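You operate a simulated robot arm through the tools that you are given. There is no shell and no other tool.

You are at the controls of a simulated robot arm. One attempt, no reset.

## Task
Lock the yellow glasses case in console drawer one instead of two.
Fine: drawer two ends shut and unlocked, with the other case still in it.

Only the result counts: the job must be done as asked and must still hold three seconds after the hand-in. Knocking over, shifting, dropping, spilling or breaking anything else fails it.

## Robot
A 7-joint arm with a two-finger parallel gripper, fixed in place. Base frame: the origin is on the floor under the middle of its stand, x ahead of it, y to its left, z up. Lengths are in mm, angles in rad, forces in N, time in s.
It reaches about 1372 mm from its shoulder. Its first joint turns from -2.601 to 2.601 rad. Payload 3.43 kg.
The tool frame sits at the grasp point between the pads (the TCP): z along the fingers, y along the line on which they close. The tips reach 30 mm beyond it. Largest opening 94 mm; finger width 28, thickness 10; the body of the gripper, 50 by 96 mm, starts 55 mm behind the TCP.
Orientation is told as [roll, pitch, yaw] about the base's x, y, z axes, in that order, counted from this pose: with the fingers straight down and closing along the base's y, the tool's x points along the base's -x, its y along +y and its z along -z.

## Interface
- The arm moves only by the tool nudge_tool. Its argument "increments" is a list of rows, each an object (a shift or turn left out is 0, a gripper value left out holds the last) with "delta_rot": the turn, a rotation vector about the tool's x, y, z in rad, a list of three; "offset": the shift along the tool's x, y, z in mm, a list of three; "hand": the closure, from 0 (fully open) to 1 (shut). In form: [{"delta_rot": [wx, wy, wz], "offset": [dx, dy, dz], "hand": hand}, ...]. A call has 1 to 20 rows; each row shifts and turns the commanded pose from where the row before left it, along the tool's axes as they then stand. A row lasts 0.2 s, in which the tool goes at most 50 mm and 0.15 rad; a call with a longer step from one row to the next is refused whole, and so is a gripper value outside its range. Where a pose cannot be reached the arm comes as near as it can. A force on the tool above 40 N (or 10 N above the force at the start of the call, whichever is more), or a blocked arm, ends the call early, and 0.2 s more pass. The fingers move at their own pace (about 45 mm/s each) and stop on an object; they squeeze with about 28 N. The grip force told is the motor's: it shows also when the fingers shut on nothing. Time passes only in rows, and 0.2 s behind the last, so rows that do not move let the fingers close. The reply holds the time, the measured pose of the TCP, the force on the tool along the base axes, the opening and the grip force, in the units named above and with some noise, with the torque about the TCP (base axes, N m) and any sound that the robot's microphone picked up.
- Cameras (640 x 400 px; columns grow to the right, rows downward): "scene" is fixed at [400.6, -500, 1144.3]; the picture's right is [0.53, -0.85, 0.00], its down [-0.52, -0.32, -0.79] and it looks along [0.67, 0.42, -0.61] (base axes); focal length 325 px, centre (320, 200). "wrist" rides on the gripper at [76, 14, -102] in the tool frame; the picture's right is [-0.18, 0.98, 0.00], its down [-0.75, -0.14, -0.64] and it looks along [-0.63, -0.12, 0.77] (tool axes); focal length 243 px, centre (320, 200). There is no depth. A picture from a camera that has moved, and an enlarged one, comes with that camera's place and axes in the base frame and with its lens.
- capture(camera): a new picture of that camera. It takes no simulated time.
- close_up(camera, box): a new picture of the part [left, top, right, bottom] of that camera's present view, enlarged. It takes no simulated time.
- finish_job(): hands the job in; it is judged then, once.

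Nothing tells you positions but the pictures and the camera data. Unless the task says otherwise, let go and move clear before handing in.

The tools are called after "Emit:" as a command line: name --argument value ..., lists and objects as JSON in quotes. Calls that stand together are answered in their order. nudge_tool: Moves the arm, as the interface text tells. Its arguments: {"type":"object","properties":{"increments":{"type":"array","items":{"type":"object","properties":{"delta_rot":{"type":"array","items":{"type":"number"}},"offset":{"type":"array","items":{"type":"number"}},"hand":{"type":"number"}}}}},"required":["increments"]} The other tools are called the same way: capture (camera) takes a picture; close_up (camera, box) takes an enlarged picture of a part of a camera's view; finish_job () hands the job in.

At the start:

```text
time: 0.0
tcp_pos: [757.7, 98.5, 844.8]
ee_rot: [0.0, 0.0, -0.001]
ft_force: [0.3, 0.3, 0.0]
moment: [0.02, 0.0, 0.01]
finger_gap: 94.1
gripper_force: 0.0
```

scene: 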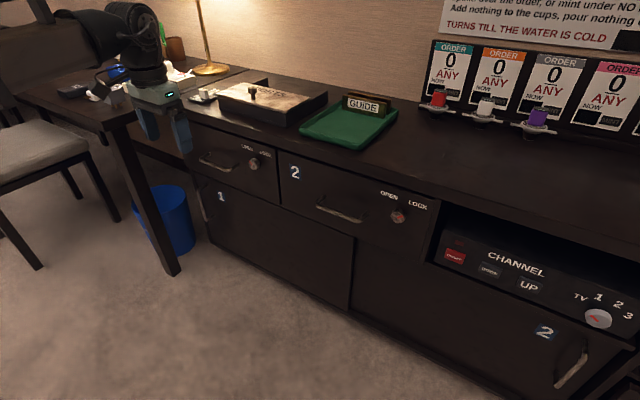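
wrist: 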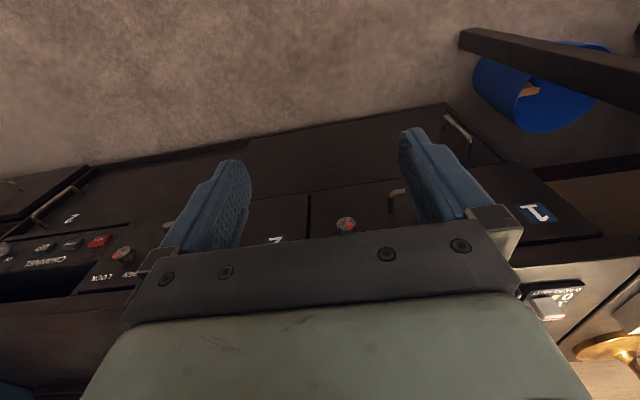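

I see a console with two drawers (one on the left, two in the middle), each with a bar handle and an OPEN/LOCK knob. I'll look closer before moving anything.

Emit:
close_up --camera "scene" --box '[180, 120, 300, 220]'

Emit:
close_up --camera "scene" --box '[280, 140, 440, 260]'

Emit:
close_up --camera "scene" --box '[180, 60, 420, 180]'

Emit:
close_up --camera "scene" --box '[40, 0, 240, 140]'

Emit:
close_up --camera "wrist" --box '[0, 100, 640, 400]'

```text
4.00 times, centred on (240, 170) of scene
camera zoom: at [400.6, -500.0, 1144.3], right [0.53, -0.85, 0.0], down [-0.52, -0.32, -0.79], along [0.67, 0.42, -0.61], focal length 1300 px, centre (640, 320)
```

zoom: 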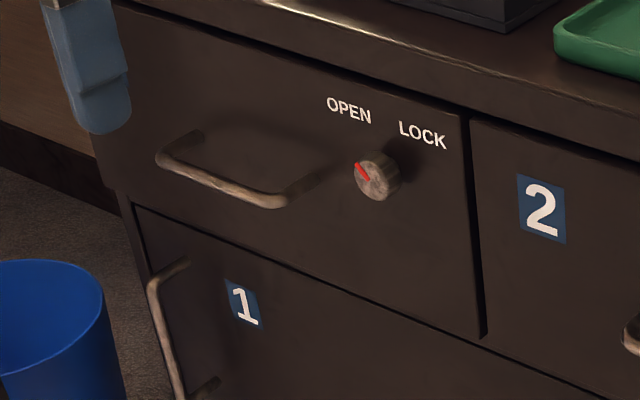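

```text
3.33 times, centred on (360, 200) of scene
camera zoom: at [400.6, -500.0, 1144.3], right [0.53, -0.85, 0.0], down [-0.52, -0.32, -0.79], along [0.67, 0.42, -0.61], focal length 1084 px, centre (187, 200)
```

zoom: 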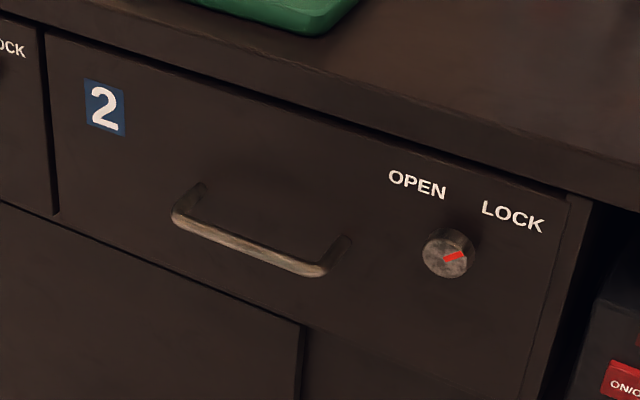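

```text
2.67 times, centred on (300, 120) of scene
camera zoom: at [400.6, -500.0, 1144.3], right [0.53, -0.85, 0.0], down [-0.52, -0.32, -0.79], along [0.67, 0.42, -0.61], focal length 867 px, centre (373, 413)
```

zoom: 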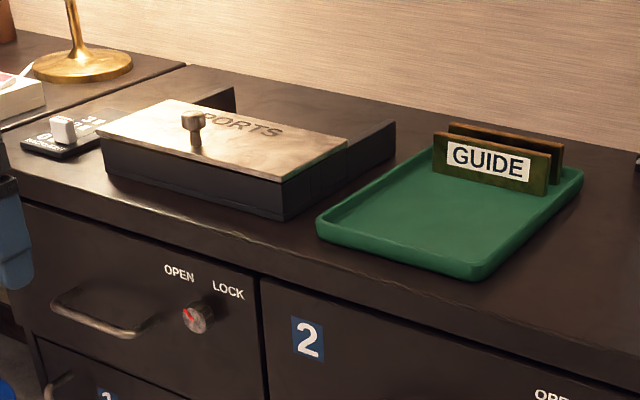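

```text
2.86 times, centred on (140, 70) of scene
camera zoom: at [400.6, -500.0, 1144.3], right [0.53, -0.85, 0.0], down [-0.52, -0.32, -0.79], along [0.67, 0.42, -0.61], focal length 929 px, centre (834, 571)
```

zoom: 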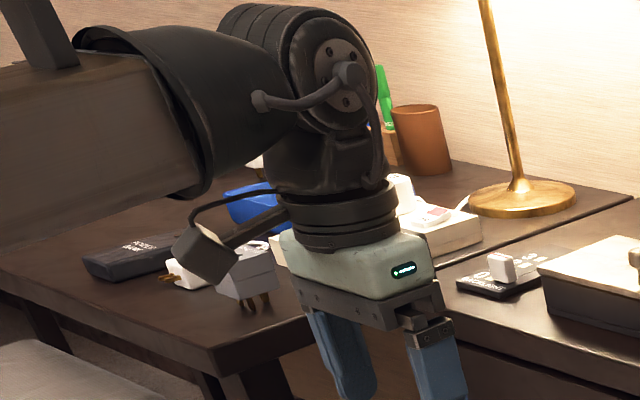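

```text
1.00 times, centred on (320, 250) of wrist (not enlarged: the box is as wide or as high as the picture)
camera zoom: at [681.7, 113.2, 948.0], right [0.18, 0.98, 0.0], down [0.75, -0.14, 0.64], along [0.63, -0.12, -0.77], focal length 243 px, centre (320, 150)
```

zoom: 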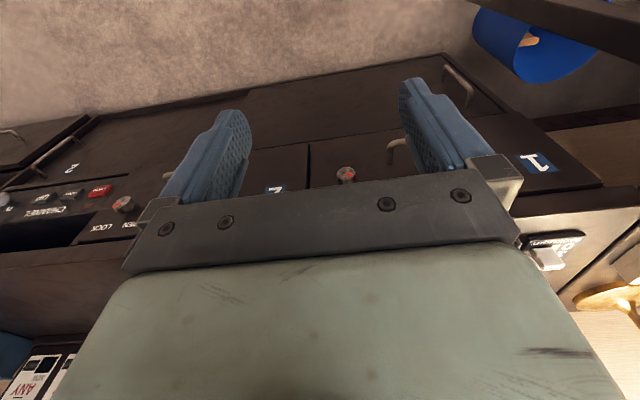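

Drawer one's knob points to OPEN, near (992, 101, 643). Drawer two's knob points to LOCK, near (997, -345, 642), and the console front is a plane of constant x at about 1012. I'll swing the tool to point forward in front of knob two.

Emit:
nudge_tool --increments '[{"delta_rot": [0, -0.1428, 0], "offset": [0, -40, 0]}, {"delta_rot": [0, -0.1428, 0], "offset": [0, -40, 0]}, {"delta_rot": [0, -0.1428, 0], "offset": [0, -40, 0]}, {"delta_rot": [0, -0.1428, 0], "offset": [0, -40, 0]}, {"delta_rot": [0, -0.1428, 0], "offset": [0, -40, 0]}, {"delta_rot": [0, -0.1428, 0], "offset": [0, -40, 0]}, {"delta_rot": [0, -0.1428, 0], "offset": [0, -40, 0]}, {"delta_rot": [0, -0.1428, 0], "offset": [0, -40, 0]}, {"delta_rot": [0, -0.1428, 0], "offset": [0, -40, 0]}, {"delta_rot": [0, -0.1428, 0], "offset": [0, -40, 0]}, {"delta_rot": [0, -0.1428, 0], "offset": [0, -40, 0]}]'

```text
time: 2.4
tcp_pos: [755.1, -342.3, 845.1]
ee_rot: [-2.215, -1.568, 2.214]
ft_force: [-0.6, -0.7, 1.2]
moment: [-0.01, 0.02, 0.04]
finger_gap: 94.1
gripper_force: 0.0
```

The tool now points forward at y ≈ -342, in front of knob two. I'll lower it to the knob's height and then look.

Emit:
nudge_tool --increments '[{"offset": [40.6, 0, 0]}, {"offset": [40.6, 0, 0]}, {"offset": [40.6, 0, 0]}, {"offset": [40.6, 0, 0]}, {"offset": [40.6, 0, 0]}]'

Emit:
capture --camera "wrist"

Emit:
capture --camera "scene"

```text
time: 3.6
tcp_pos: [755.3, -342.3, 640.3]
ee_rot: [2.508, -1.571, -2.508]
ft_force: [-0.2, 0.1, 0.0]
moment: [0.02, 0.04, -0.01]
finger_gap: 94.1
gripper_force: 0.1
```

```text
taken
camera wrist: at [653.2, -327.9, 565.2], right [0.0, 0.98, 0.18], down [-0.64, -0.14, 0.75], along [0.77, -0.12, 0.63], focal length 243 px, centre (320, 200)
```

wrist: 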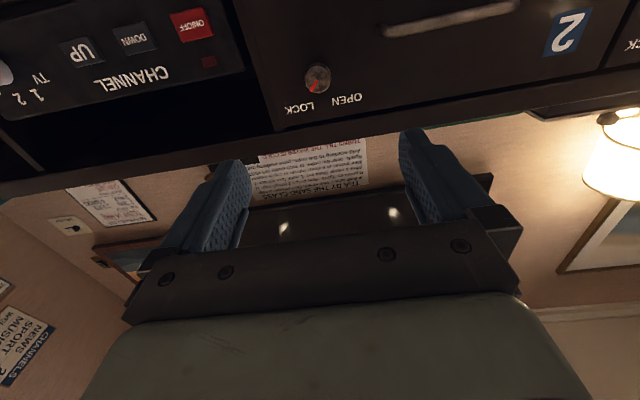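

```text
taken
```

scene: 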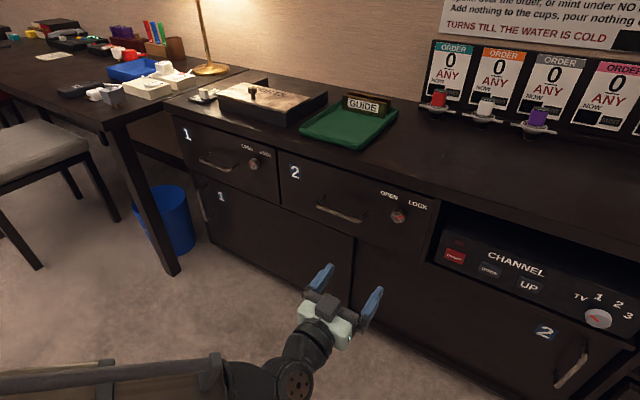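

Knob two sits at about (995, -345.5, 643) with the drawer face at x ≈ 1012. I'll align with it, pre-roll 45° clockwise so the turn stays in mid-range, and approach partway.

Emit:
nudge_tool --increments '[{"offset": [-2.7, -3.2, 30]}, {"delta_rot": [0, 0, 0.131], "offset": [0, 0, 25]}, {"delta_rot": [0, 0, 0.131], "offset": [0, 0, 25]}, {"delta_rot": [0, 0, 0.131], "offset": [0, 0, 25]}, {"delta_rot": [0, 0, 0.131], "offset": [0, 0, 25]}, {"delta_rot": [0, 0, 0.131], "offset": [0, 0, 20]}, {"delta_rot": [0, 0, 0.131], "offset": [0, 0, 20]}]'

Emit:
capture --camera "wrist"

Emit:
close_up --camera "scene" --box '[320, 160, 480, 260]'

```text
time: 5.2
tcp_pos: [926.5, -343.7, 644.9]
ee_rot: [1.57, -0.783, -1.57]
ft_force: [-0.4, 0.0, 0.5]
moment: [-0.01, 0.0, -0.02]
finger_gap: 94.3
gripper_force: 0.0
```

```text
taken
camera wrist: at [824.2, -280.1, 602.0], right [0.0, 0.56, 0.83], down [-0.64, -0.63, 0.43], along [0.77, -0.53, 0.36], focal length 243 px, centre (320, 200)
```

wrist: 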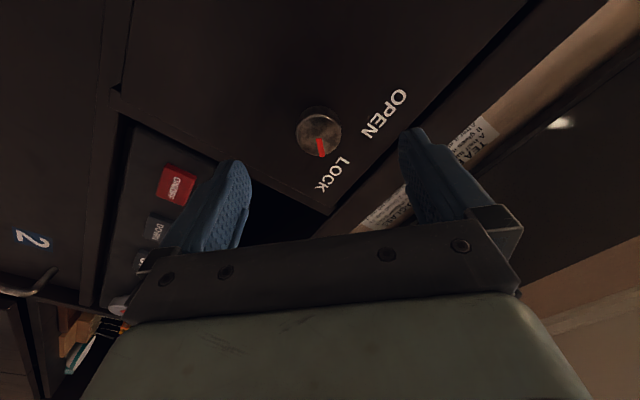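

```text
4.00 times, centred on (400, 210) of scene
camera zoom: at [400.6, -500.0, 1144.3], right [0.53, -0.85, 0.0], down [-0.52, -0.32, -0.79], along [0.67, 0.42, -0.61], focal length 1300 px, centre (0, 160)
```

zoom: 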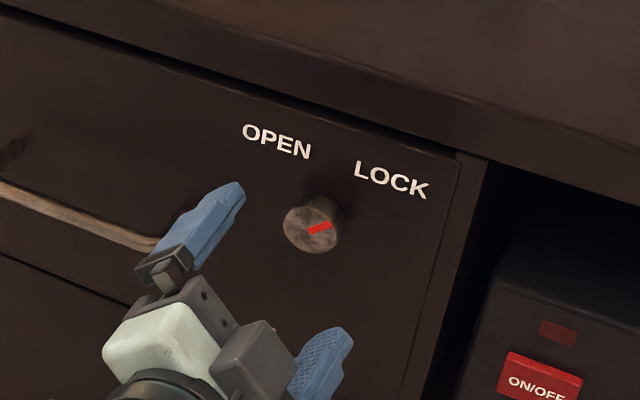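

The camera agrees on the knob centre at about (995, -345, 644), and the fingers straddle it. I'll advance until the tips are just short of the face and then close on the knob.

Emit:
nudge_tool --increments '[{"offset": [-0.3, -1.8, 18]}, {"offset": [0, 0, 18]}, {"offset": [0, 0, 10]}, {"offset": [0, 0, 5]}]'

Emit:
close_up --camera "scene" --box '[340, 160, 460, 260]'

Emit:
capture --camera "wrist"

```text
time: 6.2
tcp_pos: [977.9, -347.2, 643.2]
ee_rot: [1.572, -0.783, -1.571]
ft_force: [-0.6, 0.4, -0.1]
moment: [0.0, -0.04, 0.03]
finger_gap: 94.1
gripper_force: 0.0
```

```text
4.00 times, centred on (400, 210) of scene
camera zoom: at [400.6, -500.0, 1144.3], right [0.53, -0.85, 0.0], down [-0.52, -0.32, -0.79], along [0.67, 0.42, -0.61], focal length 1300 px, centre (0, 160)
```

zoom: 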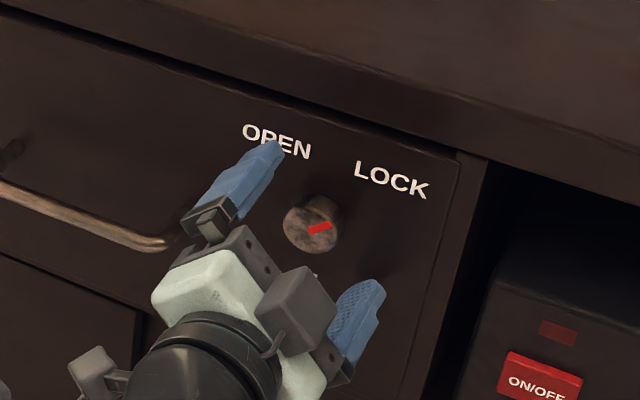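

```text
taken
camera wrist: at [876.0, -282.3, 599.4], right [0.0, 0.56, 0.83], down [-0.64, -0.63, 0.43], along [0.77, -0.53, 0.36], focal length 243 px, centre (320, 200)
```

wrist: 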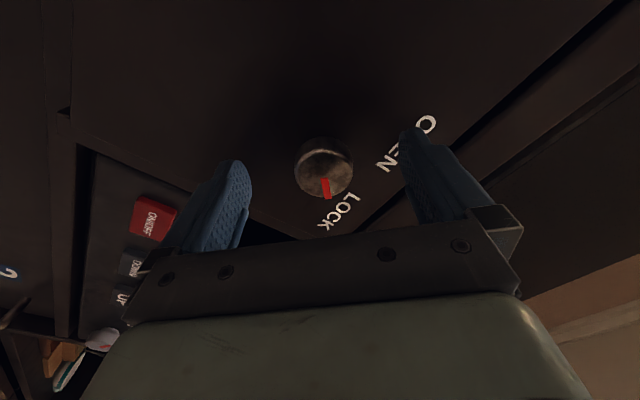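

The fingers are beside the knob and centred within about 2 mm. Now I'll close on it.

Emit:
nudge_tool --increments '[{"offset": [-0.7, 0.9, 0], "hand": 1}, {"hand": 1}, {"hand": 1}, {"hand": 1}, {"hand": 1}, {"hand": 1}]'

Emit:
close_up --camera "scene" --box '[340, 160, 460, 260]'

Emit:
capture --camera "wrist"

```text
time: 7.6
tcp_pos: [977.7, -345.9, 644.9]
ee_rot: [1.571, -0.783, -1.571]
ft_force: [1.8, 3.1, 4.5]
moment: [-0.01, -0.11, 0.1]
finger_gap: 35.0
gripper_force: 44.5
```

```text
4.00 times, centred on (400, 210) of scene
camera zoom: at [400.6, -500.0, 1144.3], right [0.53, -0.85, 0.0], down [-0.52, -0.32, -0.79], along [0.67, 0.42, -0.61], focal length 1300 px, centre (0, 160)
```

zoom: 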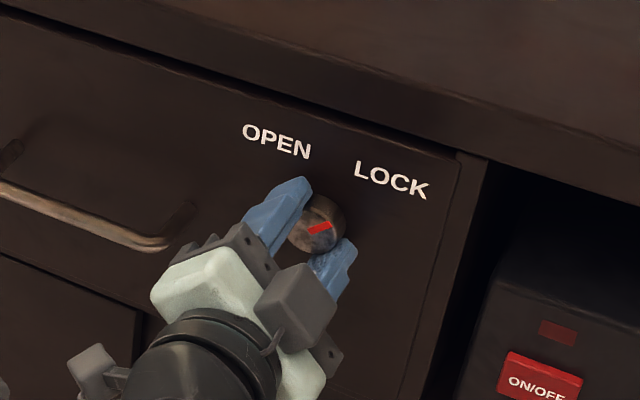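

```text
taken
camera wrist: at [876.1, -281.7, 601.2], right [0.0, 0.56, 0.83], down [-0.64, -0.63, 0.43], along [0.77, -0.53, 0.36], focal length 243 px, centre (320, 200)
```

wrist: 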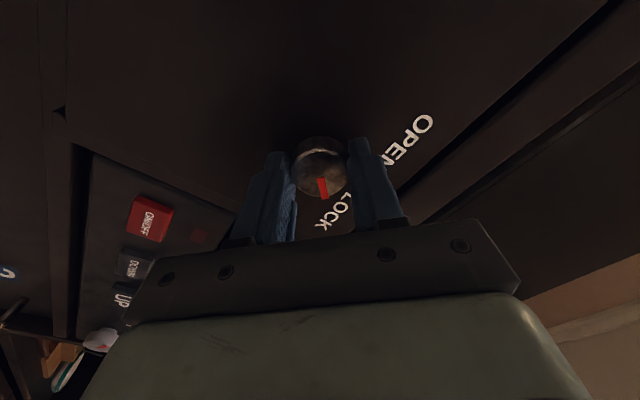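

The knob is gripped, with a 35 mm gap and 44 N. I'll turn it counter-clockwise toward OPEN.

Emit:
nudge_tool --increments '[{"delta_rot": [0, 0, -0.131], "hand": 1}, {"delta_rot": [0, 0, -0.131], "hand": 1}, {"delta_rot": [0, 0, -0.131], "hand": 1}, {"delta_rot": [0, 0, -0.131], "hand": 1}, {"delta_rot": [0, 0, -0.131], "hand": 1}, {"delta_rot": [0, 0, -0.131], "hand": 1}]'

Emit:
capture --camera "wrist"

```text
time: 9.0
tcp_pos: [978.4, -345.4, 643.7]
ee_rot: [-1.247, -1.568, 1.246]
ft_force: [-9.0, 2.0, -1.5]
moment: [0.0, -0.12, 0.0]
finger_gap: 35.1
gripper_force: 44.9
```

```text
taken
camera wrist: at [876.1, -332.0, 568.6], right [0.0, 0.98, 0.18], down [-0.64, -0.14, 0.75], along [0.77, -0.12, 0.63], focal length 243 px, centre (320, 200)
```

wrist: 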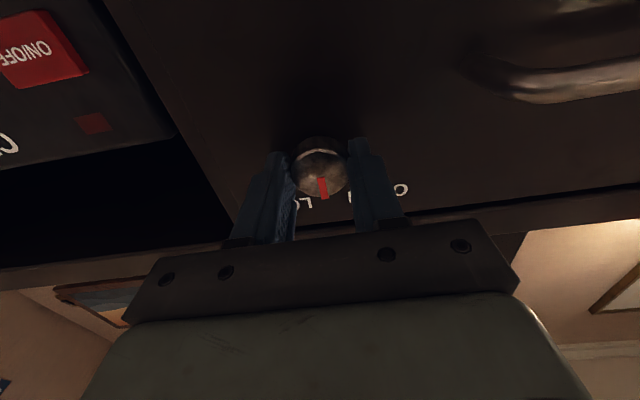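

The mark turns with the gripper and now points straight up. I'll continue the other half turn to OPEN.

Emit:
nudge_tool --increments '[{"delta_rot": [0, 0, -0.131], "hand": 1}, {"delta_rot": [0, 0, -0.131], "hand": 1}, {"delta_rot": [0, 0, -0.131], "hand": 1}, {"delta_rot": [0, 0, -0.131], "hand": 1}, {"delta_rot": [0, 0, -0.131], "hand": 1}, {"delta_rot": [0, 0, -0.131], "hand": 1}]'

Emit:
capture --camera "wrist"

Emit:
close_up --camera "scene" --box '[340, 160, 460, 260]'

```text
time: 10.3
tcp_pos: [978.4, -347.3, 644.4]
ee_rot: [-1.529, -0.863, 1.561]
ft_force: [0.5, 2.8, -7.8]
moment: [0.01, 0.1, 0.4]
finger_gap: 35.2
gripper_force: 45.3
out of reach, approached as far as the arm can: row 6
stopped in row 6: the force on the tool passed its limit at 57 N (the readings are from after the stop); the commanded pose is now the measured one
```

```text
taken
camera wrist: at [875.3, -388.0, 581.5], right [-0.03, 0.87, -0.5], down [-0.63, 0.37, 0.68], along [0.77, 0.34, 0.54], focal length 243 px, centre (320, 200)
```

wrist: 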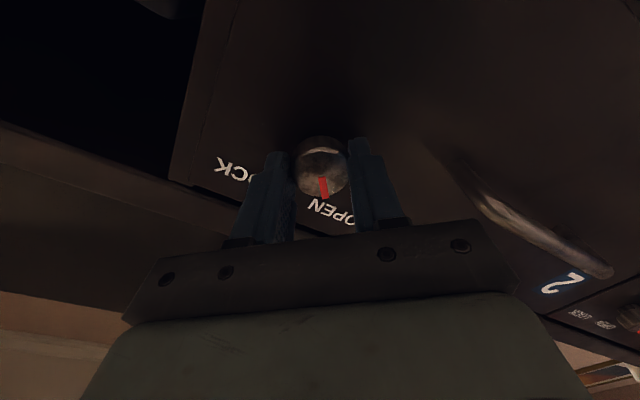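

```text
4.00 times, centred on (400, 210) of scene
camera zoom: at [400.6, -500.0, 1144.3], right [0.53, -0.85, 0.0], down [-0.52, -0.32, -0.79], along [0.67, 0.42, -0.61], focal length 1300 px, centre (0, 160)
```

zoom: 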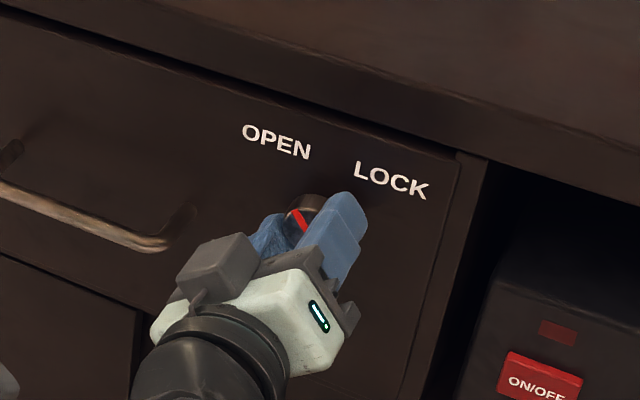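

The arm ran out of wrist range about 40° left of vertical, so the knob is nearly or fully at OPEN. I'll release it, straighten the tool, roll back and check the mark.

Emit:
nudge_tool --increments '[{"hand": 0}, {"hand": 0}, {"hand": 0}, {"hand": 0}, {"hand": 0}, {"delta_rot": [0.034, -0.005, 0.12], "hand": 0}, {"delta_rot": [0, 0, 0.145], "hand": 0}, {"delta_rot": [0, 0, 0.145], "hand": 0}, {"delta_rot": [0, 0, 0.145], "hand": 0}, {"delta_rot": [0, 0, 0.145], "hand": 0}]'

Emit:
capture --camera "wrist"

Emit:
close_up --camera "scene" --box '[340, 160, 460, 260]'

```text
time: 12.5
tcp_pos: [978.4, -347.3, 647.4]
ee_rot: [-1.725, -1.567, 1.721]
ft_force: [-0.5, -0.6, 0.6]
moment: [0.01, 0.02, -0.01]
finger_gap: 94.4
gripper_force: 0.1
```

```text
taken
camera wrist: at [876.0, -332.9, 570.8], right [0.0, 0.98, 0.18], down [-0.64, -0.14, 0.75], along [0.77, -0.12, 0.63], focal length 243 px, centre (320, 200)
```

wrist: 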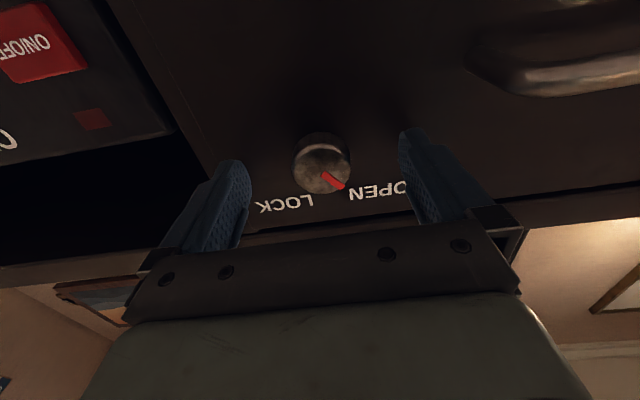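

```text
4.00 times, centred on (400, 210) of scene
camera zoom: at [400.6, -500.0, 1144.3], right [0.53, -0.85, 0.0], down [-0.52, -0.32, -0.79], along [0.67, 0.42, -0.61], focal length 1300 px, centre (0, 160)
```

zoom: 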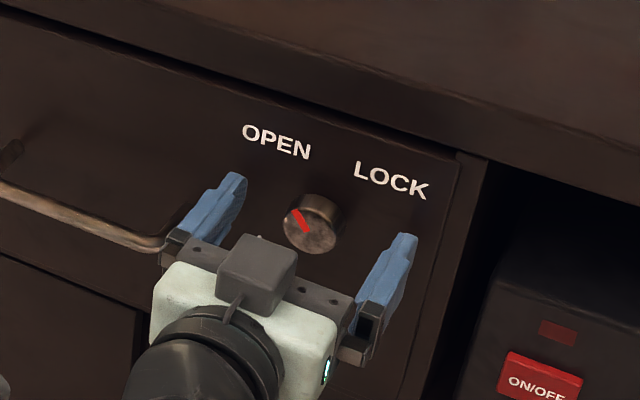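

The mark is up-left at OPEN but may be a few degrees short. I'll recentre, regrip and nudge it slightly further toward its stop.

Emit:
nudge_tool --increments '[{"offset": [2.5, 1.5, 0], "hand": 0}, {"hand": 1}, {"hand": 1}, {"hand": 1}, {"hand": 1}, {"hand": 1}, {"hand": 1}, {"delta_rot": [0, 0, -0.04], "hand": 1}, {"delta_rot": [0, 0, -0.04], "hand": 1}, {"delta_rot": [0, 0, -0.03], "hand": 1}, {"hand": 1}]'

Emit:
capture --camera "wrist"

```text
time: 14.9
tcp_pos: [978.0, -345.8, 644.7]
ee_rot: [-1.578, -1.456, 1.577]
ft_force: [2.2, -1.0, 2.2]
moment: [0.85, 0.23, -0.2]
finger_gap: 34.5
gripper_force: 45.3
```

```text
taken
camera wrist: at [876.0, -340.5, 566.9], right [0.0, 1.0, 0.07], down [-0.64, -0.05, 0.76], along [0.77, -0.05, 0.64], focal length 243 px, centre (320, 200)
```

wrist: 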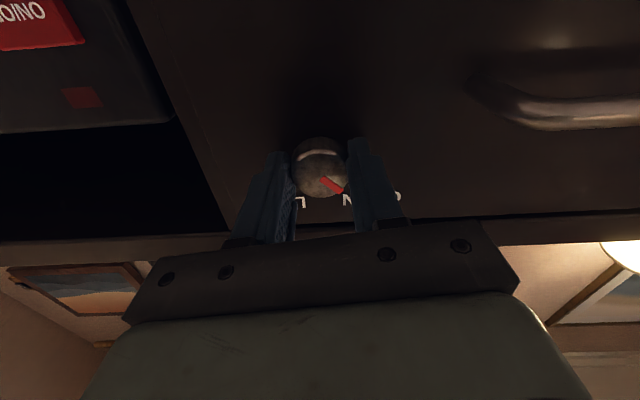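

The knob now resists at 0.85 N·m, so drawer two is at its OPEN stop. I'll release, back off and roll 90° to grip the handle vertically.

Emit:
nudge_tool --increments '[{"hand": 0}, {"hand": 0}, {"hand": 0}, {"hand": 0}, {"offset": [0, 0, -35], "hand": 0}, {"offset": [0, 0, -35]}, {"offset": [0, 0, -35]}, {"delta_rot": [0, 0, 0.14]}, {"delta_rot": [0, 0, 0.14]}, {"delta_rot": [0, 0, 0.14]}, {"delta_rot": [0, 0, 0.14]}, {"delta_rot": [0, 0, 0.14]}, {"delta_rot": [0, 0, 0.14]}, {"delta_rot": [0, 0, 0.14]}, {"delta_rot": [0, 0, 0.14]}, {"delta_rot": [0, 0, 0.14]}, {"delta_rot": [0, 0, 0.14]}, {"delta_rot": [0, 0, 0.14]}, {"delta_rot": [0, 0, 0.141]}]'

Emit:
close_up --camera "scene" --box '[280, 140, 440, 260]'

Emit:
capture --camera "wrist"

```text
time: 18.9
tcp_pos: [872.6, -345.6, 644.0]
ee_rot: [1.572, -0.002, -1.575]
ft_force: [0.4, 0.1, -0.4]
moment: [-0.01, -0.01, 0.0]
finger_gap: 94.0
gripper_force: 0.2
```

```text
3.33 times, centred on (360, 200) of scene
camera zoom: at [400.6, -500.0, 1144.3], right [0.53, -0.85, 0.0], down [-0.52, -0.32, -0.79], along [0.67, 0.42, -0.61], focal length 1084 px, centre (187, 200)
```

zoom: 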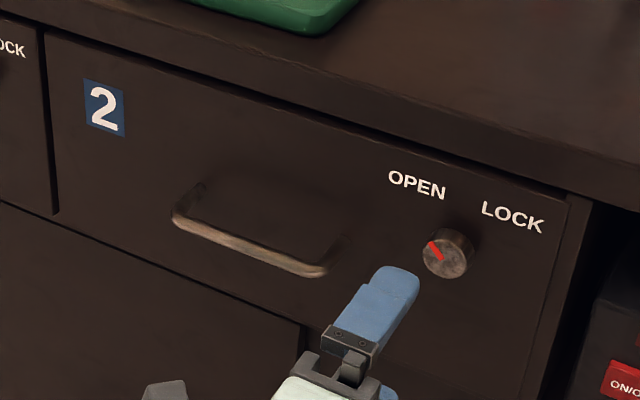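

```text
taken
camera wrist: at [770.8, -269.5, 658.4], right [0.0, -0.18, 0.98], down [-0.64, -0.75, -0.14], along [0.77, -0.63, -0.12], focal length 243 px, centre (320, 200)
```

wrist: 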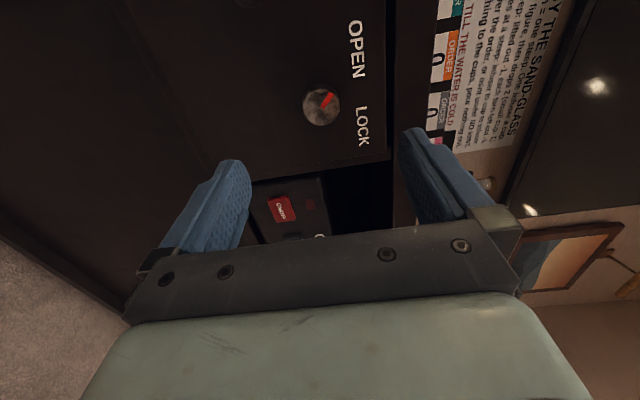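

Drawer two's knob now clearly reads OPEN. I'll slide over to handle two and look at it.

Emit:
nudge_tool --increments '[{"offset": [37, -8.5, 0]}, {"offset": [37, -8.5, 0]}, {"offset": [37, -8.5, 0]}, {"offset": [36.5, -8.5, 0]}]'

Emit:
capture --camera "wrist"

Emit:
close_up --camera "scene" --box '[260, 140, 420, 260]'

```text
time: 19.9
tcp_pos: [872.2, -196.7, 609.8]
ee_rot: [1.57, -0.008, -1.575]
ft_force: [-0.6, 0.1, -0.3]
moment: [-0.03, 0.03, -0.02]
finger_gap: 93.8
gripper_force: 0.0
```

```text
taken
camera wrist: at [770.8, -120.4, 623.9], right [0.0, -0.18, 0.98], down [-0.64, -0.75, -0.14], along [0.76, -0.63, -0.11], focal length 243 px, centre (320, 200)
```

wrist: 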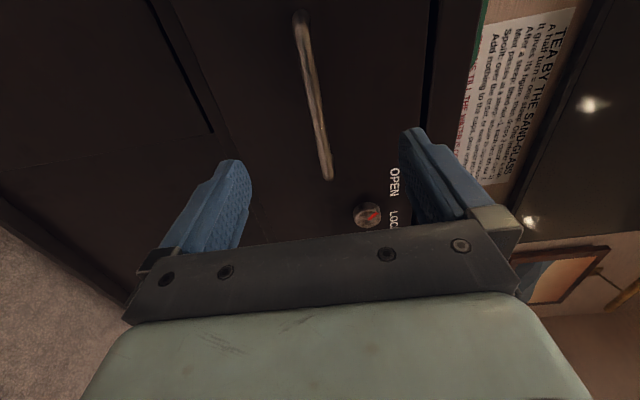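

```text
3.33 times, centred on (340, 200) of scene
camera zoom: at [400.6, -500.0, 1144.3], right [0.53, -0.85, 0.0], down [-0.52, -0.32, -0.79], along [0.67, 0.42, -0.61], focal length 1084 px, centre (253, 200)
```

zoom: 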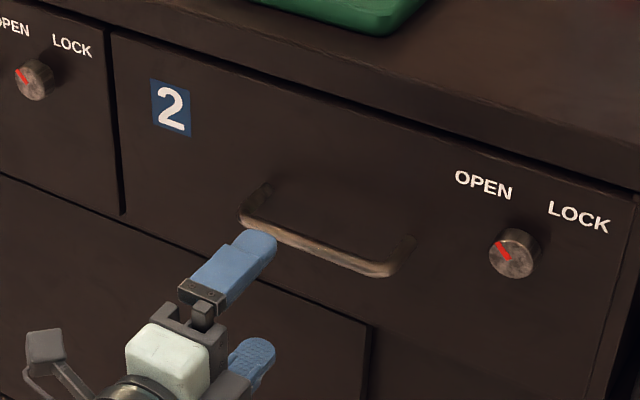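

The handle bar runs from y = -129 to -257 at z ≈ 609.5 and x ≈ 967, and the tool is centred on it. I'll advance over the bar and grip it.

Emit:
nudge_tool --increments '[{"offset": [0, 0, 30]}, {"offset": [0, 0, 30]}, {"offset": [0, 0, 24]}, {"hand": 1}, {"hand": 1}, {"hand": 1}, {"hand": 1}, {"hand": 1}, {"hand": 1}, {"hand": 1}]'

Emit:
capture --camera "wrist"

Emit:
close_up --camera "scene" --box '[260, 140, 420, 260]'

```text
time: 22.1
tcp_pos: [959.0, -196.6, 608.1]
ee_rot: [1.569, -0.003, -1.574]
ft_force: [-1.8, 3.3, -14.1]
moment: [0.7, 0.13, -0.2]
finger_gap: 11.9
gripper_force: 45.2
```

```text
taken
camera wrist: at [855.6, -121.2, 622.6], right [0.0, -0.18, 0.98], down [-0.64, -0.75, -0.14], along [0.76, -0.63, -0.12], focal length 243 px, centre (320, 200)
```

wrist: 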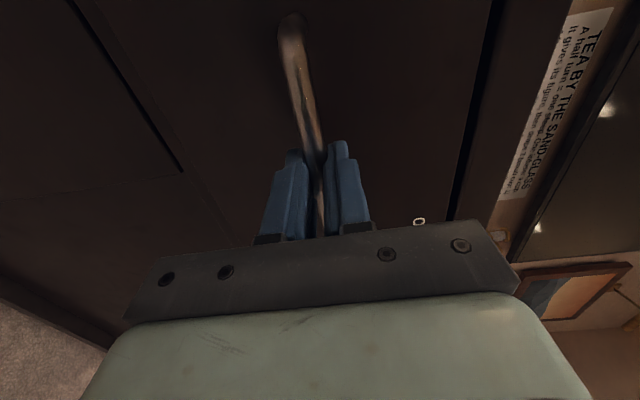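

```text
3.33 times, centred on (340, 200) of scene
camera zoom: at [400.6, -500.0, 1144.3], right [0.53, -0.85, 0.0], down [-0.52, -0.32, -0.79], along [0.67, 0.42, -0.61], focal length 1084 px, centre (253, 200)
```

zoom: 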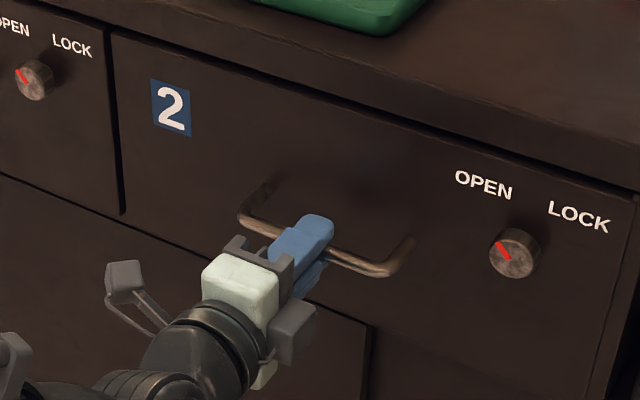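

The bar is gripped with a 12 mm gap. I'll ease the vertical preload and pull the drawer out slowly.

Emit:
nudge_tool --increments '[{"offset": [0, -1.5, 0], "hand": 1}, {"offset": [0, 0, -8]}, {"offset": [0, 0, -15]}, {"offset": [0, 0, -20]}, {"offset": [0, 0, -20]}, {"offset": [0, 0, -20]}, {"offset": [0, 0, -20]}]'

Emit:
capture --camera "scene"

```text
time: 23.7
tcp_pos: [855.2, -196.7, 607.6]
ee_rot: [1.569, -0.006, -1.572]
ft_force: [-2.1, 14.4, -10.8]
moment: [0.87, 0.23, -0.52]
finger_gap: 11.9
gripper_force: 45.1
```

```text
taken
```

scene: 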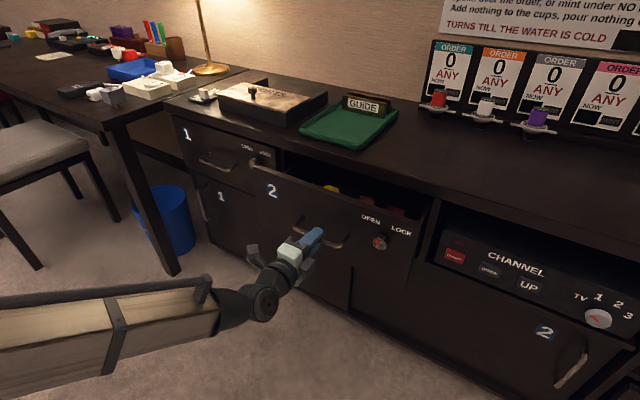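

The drawer slides open and I can see something yellow on the left and something reddish on the right. I'll pull further.

Emit:
nudge_tool --increments '[{"offset": [1, 0, -20]}, {"offset": [1, 0, -20]}, {"offset": [0, 0, -20]}, {"offset": [0, 0, -20]}, {"offset": [0, 0, -20]}]'

Emit:
capture --camera "scene"

Emit:
close_up --camera "scene" --box '[240, 140, 440, 260]'

```text
time: 24.9
tcp_pos: [752.3, -197.0, 606.9]
ee_rot: [1.571, -0.003, -1.577]
ft_force: [-1.4, -16.4, 3.4]
moment: [0.47, 0.05, -1.0]
finger_gap: 11.7
gripper_force: 44.6
```

```text
taken
```

scene: 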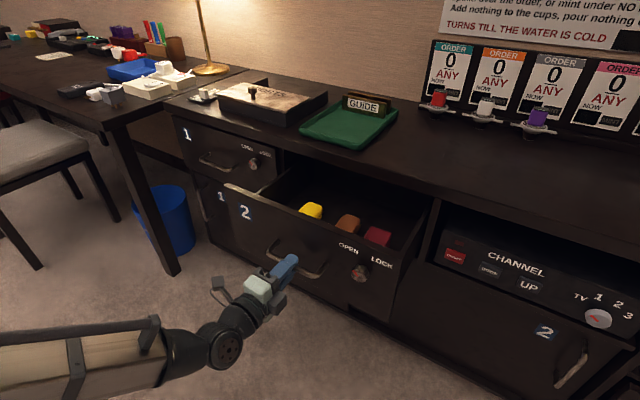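

```text
3.20 times, centred on (340, 200) of scene
camera zoom: at [400.6, -500.0, 1144.3], right [0.53, -0.85, 0.0], down [-0.52, -0.32, -0.79], along [0.67, 0.42, -0.61], focal length 1040 px, centre (256, 200)
```

zoom: 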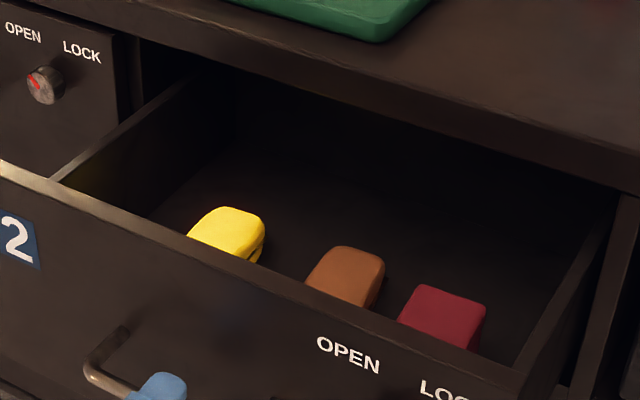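

Drawer two is about 207 mm open and holds a yellow case, a brown one and a dark red one. Before moving anything I'll release the handle, back off and slide over to drawer one's handle.

Emit:
nudge_tool --increments '[{"hand": 0}, {"hand": 0}, {"hand": 0}, {"hand": 0}, {"offset": [0, 0, -30]}, {"offset": [0, 0, -30]}, {"offset": [45, 0, 0]}, {"offset": [45, 0, 0]}, {"offset": [45, 0, 0]}, {"offset": [45, 0, 0]}, {"offset": [45, 0, 0]}, {"offset": [45, 0, 0]}, {"offset": [45, 0, 0]}, {"offset": [45, 0, 0]}, {"offset": [45, 0, 0]}, {"offset": [38, 0, 0]}]'

Emit:
capture --camera "wrist"

Emit:
capture --camera "scene"

```text
time: 28.3
tcp_pos: [691.2, -56.0, 638.6]
ee_rot: [1.564, -0.006, -1.531]
ft_force: [-0.3, 0.2, 0.3]
moment: [-0.03, 0.0, 0.02]
finger_gap: 94.1
gripper_force: 0.1
out of reach, approached as far as the arm can: row 9, 10, 11, 12, 13, 14, 15, 16
```

```text
taken
camera wrist: at [585.8, 17.8, 653.5], right [0.01, -0.18, 0.98], down [-0.61, -0.78, -0.13], along [0.79, -0.6, -0.12], focal length 243 px, centre (320, 200)
```

wrist: 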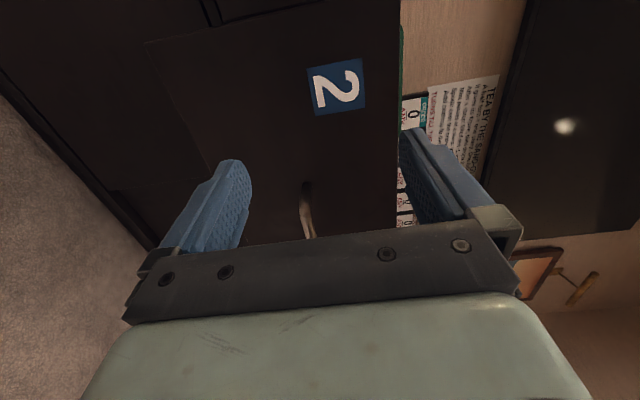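

```text
taken
```

scene: 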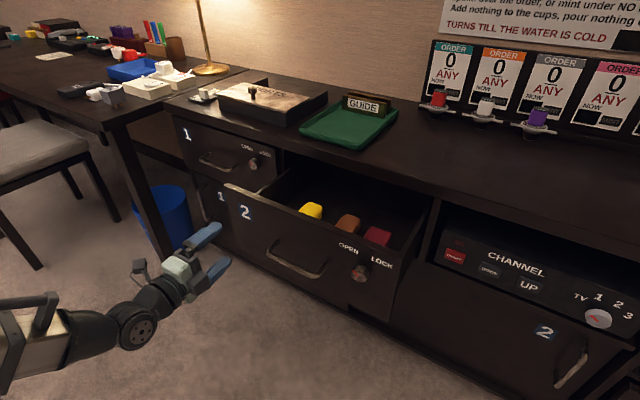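

The arm couldn't follow past y ≈ -56 with the tool so close in, though nothing was touched. I'll step back in y to see where the commanded pose stands.

Emit:
nudge_tool --increments '[{"offset": [-45, 0, 0]}, {"offset": [-45, 0, 0]}]'

```text
time: 28.9
tcp_pos: [690.6, -144.9, 642.2]
ee_rot: [1.573, -0.006, -1.576]
ft_force: [-0.7, 1.5, -0.2]
moment: [0.02, -0.01, 0.03]
finger_gap: 94.0
gripper_force: 0.1
```

The controller resumes from the measured pose, so I'll go up and over. I'll raise the tool, tilt it down while crossing in y, then re-level in front of drawer one.

Emit:
nudge_tool --increments '[{"offset": [0, 40, 0]}, {"offset": [0, 40, 0]}, {"offset": [0, 40, 0]}, {"offset": [0, 40, 0]}, {"offset": [0, 40, 0]}, {"offset": [0, 0, 22]}, {"offset": [0, 0, 22]}, {"offset": [0, 0, 22]}, {"delta_rot": [0.1428, 0, 0], "offset": [35, 0, 0]}, {"delta_rot": [0.1428, 0, 0], "offset": [35, 0, 0]}, {"delta_rot": [0.1428, 0, 0], "offset": [35, 0, 0]}, {"delta_rot": [0.1428, 0, 0], "offset": [35, 0, 0]}, {"delta_rot": [0.1428, 0, 0], "offset": [35, 0, 0]}, {"delta_rot": [0.1428, 0, 0], "offset": [35, 0, 0]}, {"delta_rot": [0.1428, 0, 0], "offset": [35, 0, 0]}, {"delta_rot": [0.1428, 0, 0], "offset": [35, 0, 0]}, {"delta_rot": [0.1428, 0, 0], "offset": [35, 0, 0]}, {"delta_rot": [0.1428, 0, 0], "offset": [35, 0, 0]}, {"delta_rot": [0.1428, 0, 0], "offset": [35, 0, 0]}]'

Emit:
capture --camera "wrist"

Emit:
capture --camera "scene"

```text
time: 32.9
tcp_pos: [776.4, 227.6, 829.8]
ee_rot: [-0.001, -0.006, -1.574]
ft_force: [-0.3, 0.5, -0.2]
moment: [0.0, -0.01, -0.01]
finger_gap: 94.0
gripper_force: 0.1
out of reach, approached as far as the arm can: row 4, 5, 10, 11
```

```text
taken
camera wrist: at [790.1, 304.9, 931.0], right [0.98, -0.19, 0.0], down [-0.14, -0.75, 0.65], along [-0.12, -0.64, -0.76], focal length 243 px, centre (320, 200)
```

wrist: 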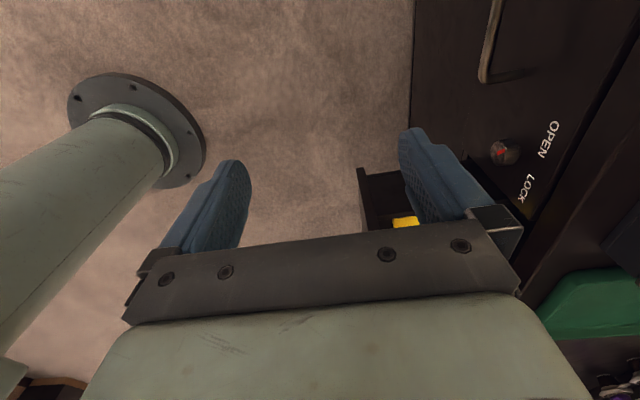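

```text
taken
```

scene: 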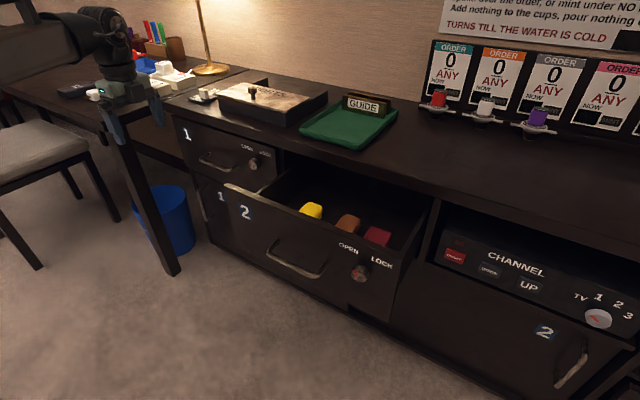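

The tool is now over drawer one's area at (776, 228, 830), fingers down. I'll level it forward and go to the handle-one approach point.

Emit:
nudge_tool --increments '[{"offset": [9, 35, 0]}, {"offset": [9, 35, 0]}, {"delta_rot": [-0.1428, 0, 0]}, {"delta_rot": [-0.1428, 0, 0]}, {"delta_rot": [-0.1428, 0, 0]}, {"delta_rot": [-0.1428, 0, 0]}, {"delta_rot": [-0.1428, 0, 0]}, {"delta_rot": [-0.1428, 0, 0]}, {"delta_rot": [-0.1428, 0, 0]}, {"delta_rot": [-0.1428, 0, 0]}, {"delta_rot": [-0.1428, 0, 0]}, {"delta_rot": [-0.1428, 0, 0]}, {"delta_rot": [-0.1428, 0, 0]}, {"offset": [0, -40, 0]}, {"offset": [0, -40, 0]}, {"offset": [0, -40, 0]}, {"offset": [0, -40, 0]}, {"offset": [0, -40, 0]}]'

Emit:
capture --camera "wrist"

Emit:
capture --camera "scene"

```text
time: 36.7
tcp_pos: [835.9, 228.2, 762.0]
ee_rot: [1.249, -0.027, -1.556]
ft_force: [-0.1, 0.3, 0.7]
moment: [-0.02, 0.01, -0.01]
finger_gap: 93.9
gripper_force: 0.0
out of reach, approached as far as the arm can: row 12, 13, 14, 15, 16, 17, 18
```

```text
taken
camera wrist: at [742.8, 303.9, 806.4], right [0.31, -0.15, 0.94], down [-0.64, -0.76, 0.09], along [0.7, -0.63, -0.34], focal length 243 px, centre (320, 200)
```

wrist: 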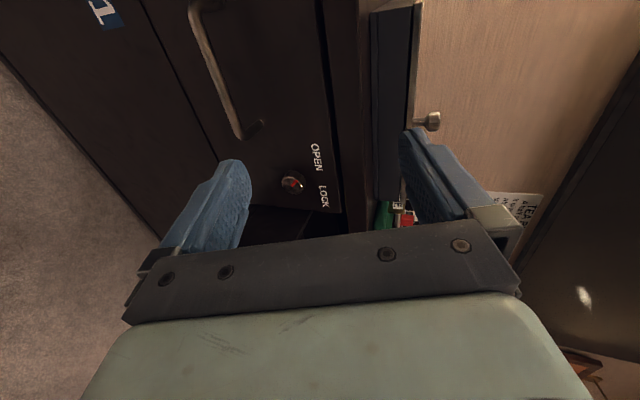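

```text
taken
```

scene: 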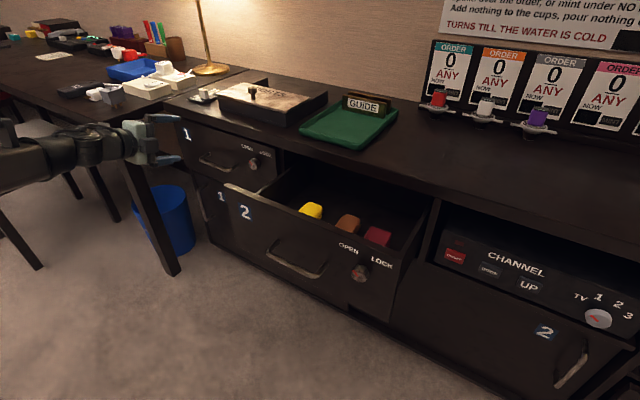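

The rolled orientation hits a wrist limit on this side, so here I should roll the other way (camera toward -y). I'll unroll to neutral first.

Emit:
nudge_tool --increments '[{"delta_rot": [0, 0, -0.1428]}, {"delta_rot": [0, 0, -0.1428]}, {"delta_rot": [0, 0, -0.1428]}, {"delta_rot": [0, 0, -0.1428]}, {"delta_rot": [0, 0, -0.1428]}, {"delta_rot": [0, 0, -0.1428]}, {"delta_rot": [0, 0, -0.1428]}, {"delta_rot": [0, 0, -0.1428]}, {"delta_rot": [0, 0, -0.1428]}, {"delta_rot": [0, 0, -0.1428]}, {"delta_rot": [0, 0, -0.1428]}]'

```text
time: 39.1
tcp_pos: [835.8, 229.8, 762.8]
ee_rot: [-0.081, -1.272, 0.085]
ft_force: [-0.2, 0.1, 0.4]
moment: [0.0, -0.01, 0.0]
finger_gap: 93.9
gripper_force: 0.0
```

The tool is near neutral, tilted about 17° down. I'll level it, roll 90° the other way and descend to handle height.

Emit:
nudge_tool --increments '[{"delta_rot": [0, -0.149, 0]}, {"delta_rot": [0, -0.149, 0]}, {"delta_rot": [0, 0, -0.1406]}, {"delta_rot": [0, 0, -0.1406]}, {"delta_rot": [0, 0, -0.1406]}, {"delta_rot": [0, 0, -0.1406]}, {"delta_rot": [0, 0, -0.1406]}, {"delta_rot": [0, 0, -0.1406]}, {"delta_rot": [0, 0, -0.1406]}, {"delta_rot": [0, 0, -0.1406]}, {"delta_rot": [0, 0, -0.1406]}, {"delta_rot": [0, 0, -0.1406]}, {"delta_rot": [0, 0, -0.1406]}, {"offset": [-4, 38.5, 0]}, {"offset": [-4, 38.5, 0]}, {"offset": [-4, 38.5, 0]}, {"offset": [-4, 38.5, 0]}]'

Emit:
capture --camera "wrist"

Emit:
close_up --camera "scene" --box '[120, 100, 300, 230]'

```text
time: 42.7
tcp_pos: [838.8, 247.3, 608.0]
ee_rot: [-1.573, -0.003, 1.578]
ft_force: [-0.2, -1.1, 0.5]
moment: [0.03, -0.02, -0.02]
finger_gap: 94.0
gripper_force: 0.0
```

```text
taken
camera wrist: at [735.3, 169.3, 594.2], right [0.0, 0.19, -0.98], down [-0.65, 0.75, 0.14], along [0.76, 0.64, 0.12], focal length 243 px, centre (320, 200)
```

wrist: 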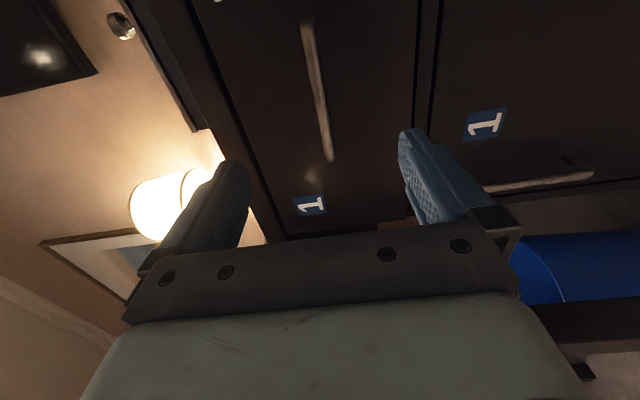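

```text
3.08 times, centred on (210, 165) of scene
camera zoom: at [400.6, -500.0, 1144.3], right [0.53, -0.85, 0.0], down [-0.52, -0.32, -0.79], along [0.67, 0.42, -0.61], focal length 1000 px, centre (658, 308)
```

zoom: 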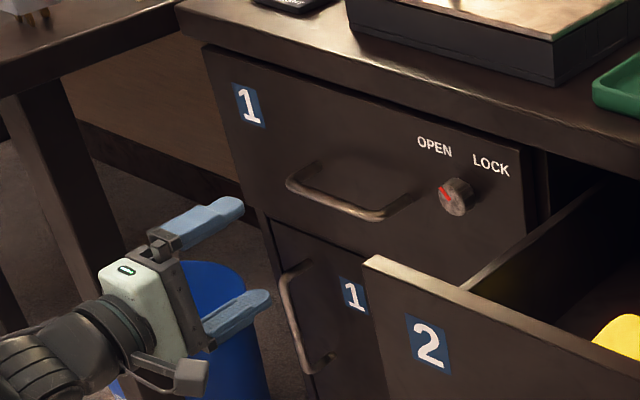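

Handle one is centred at y ≈ 247, z ≈ 608.5, and the tool is aligned. I'll advance and grip it.

Emit:
nudge_tool --increments '[{"offset": [0, 0, 35]}, {"offset": [0, 0, 35]}, {"offset": [0, 0, 30]}, {"offset": [0, 0, 18]}, {"hand": 1}, {"hand": 1}, {"hand": 1}, {"hand": 1}, {"hand": 1}, {"hand": 1}, {"hand": 1}]'

Emit:
capture --camera "wrist"

```text
time: 45.1
tcp_pos: [953.2, 246.9, 608.1]
ee_rot: [-1.569, -0.004, 1.581]
ft_force: [-3.0, -2.5, -15.6]
moment: [-0.35, 0.28, 0.13]
finger_gap: 11.9
gripper_force: 44.9
```

```text
taken
camera wrist: at [851.8, 170.1, 594.3], right [0.0, 0.19, -0.98], down [-0.65, 0.75, 0.14], along [0.76, 0.64, 0.12], focal length 243 px, centre (320, 200)
```

wrist: 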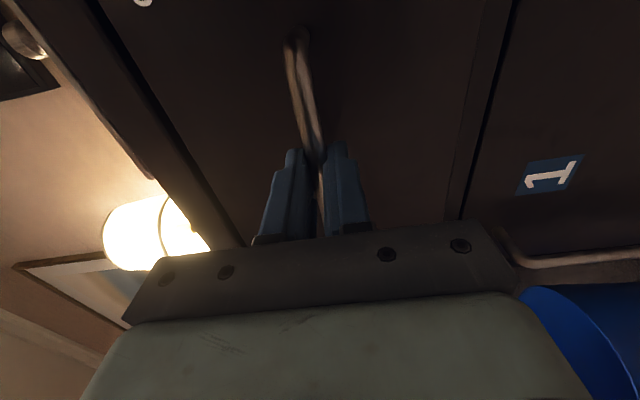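

Handle one is gripped with an 11.9 mm gap. I'll pull drawer one open by about 200 mm.

Emit:
nudge_tool --increments '[{"offset": [0, 1, 0], "hand": 1}, {"offset": [0, 0, -8]}, {"offset": [0, 0, -15]}, {"offset": [0, 0, -20]}, {"offset": [0, 0, -20]}, {"offset": [0, 0, -20]}, {"offset": [0, 0, -20]}, {"offset": [0, 0, -20]}, {"offset": [0, 0, -20]}, {"offset": [0, 0, -20]}, {"offset": [0, 0, -20]}, {"offset": [0, 0, -17]}]'

Emit:
capture --camera "scene"

Emit:
close_up --camera "scene" --box '[120, 110, 300, 240]'

```text
time: 47.4
tcp_pos: [791.7, 247.6, 607.9]
ee_rot: [-1.573, 0.0, 1.588]
ft_force: [-1.4, 4.7, 0.9]
moment: [0.09, 0.01, 0.37]
finger_gap: 11.9
gripper_force: 45.3
stopped in row 11: the force on the tool passed its limit at 42 N (the readings are from after the stop); the commanded pose is now the measured one
```

```text
taken
```

scene: 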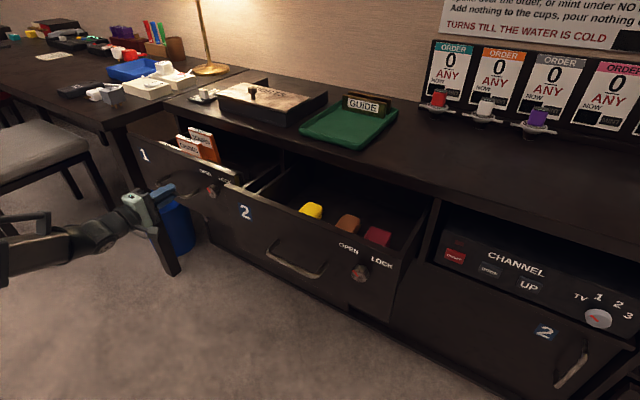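

```text
3.08 times, centred on (210, 175) of scene
camera zoom: at [400.6, -500.0, 1144.3], right [0.53, -0.85, 0.0], down [-0.52, -0.32, -0.79], along [0.67, 0.42, -0.61], focal length 1000 px, centre (658, 277)
```

zoom: 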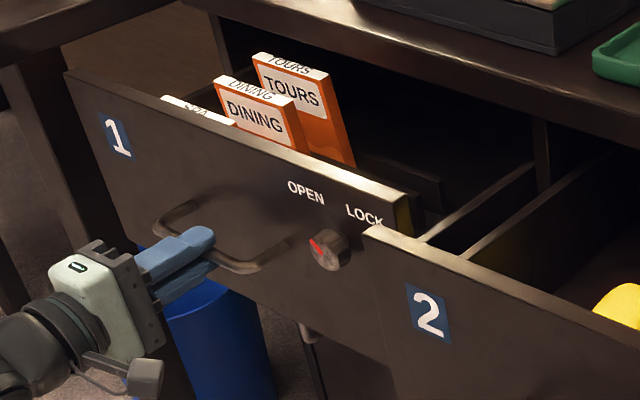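

Drawer one came out about 160 mm and then met resistance. It holds upright files (TOURS, DINING and a third) on its left side. I'll release, rise clear, tilt down and inspect both drawers from above.

Emit:
nudge_tool --increments '[{"hand": 0}, {"hand": 0}, {"hand": 0}, {"hand": 0}, {"offset": [0, 0, -25]}, {"offset": [0, 0, -20]}, {"offset": [0, -40, 0]}, {"offset": [0, -40, 0]}, {"offset": [0, -40, 0]}, {"offset": [0, -40, 0]}, {"offset": [0, -40, 0]}, {"offset": [0, -40, 0]}]'

```text
time: 50.0
tcp_pos: [746.2, 245.4, 848.4]
ee_rot: [-1.571, 0.001, 1.586]
ft_force: [0.1, 0.5, 1.2]
moment: [0.01, -0.03, -0.03]
finger_gap: 94.1
gripper_force: 0.0
```

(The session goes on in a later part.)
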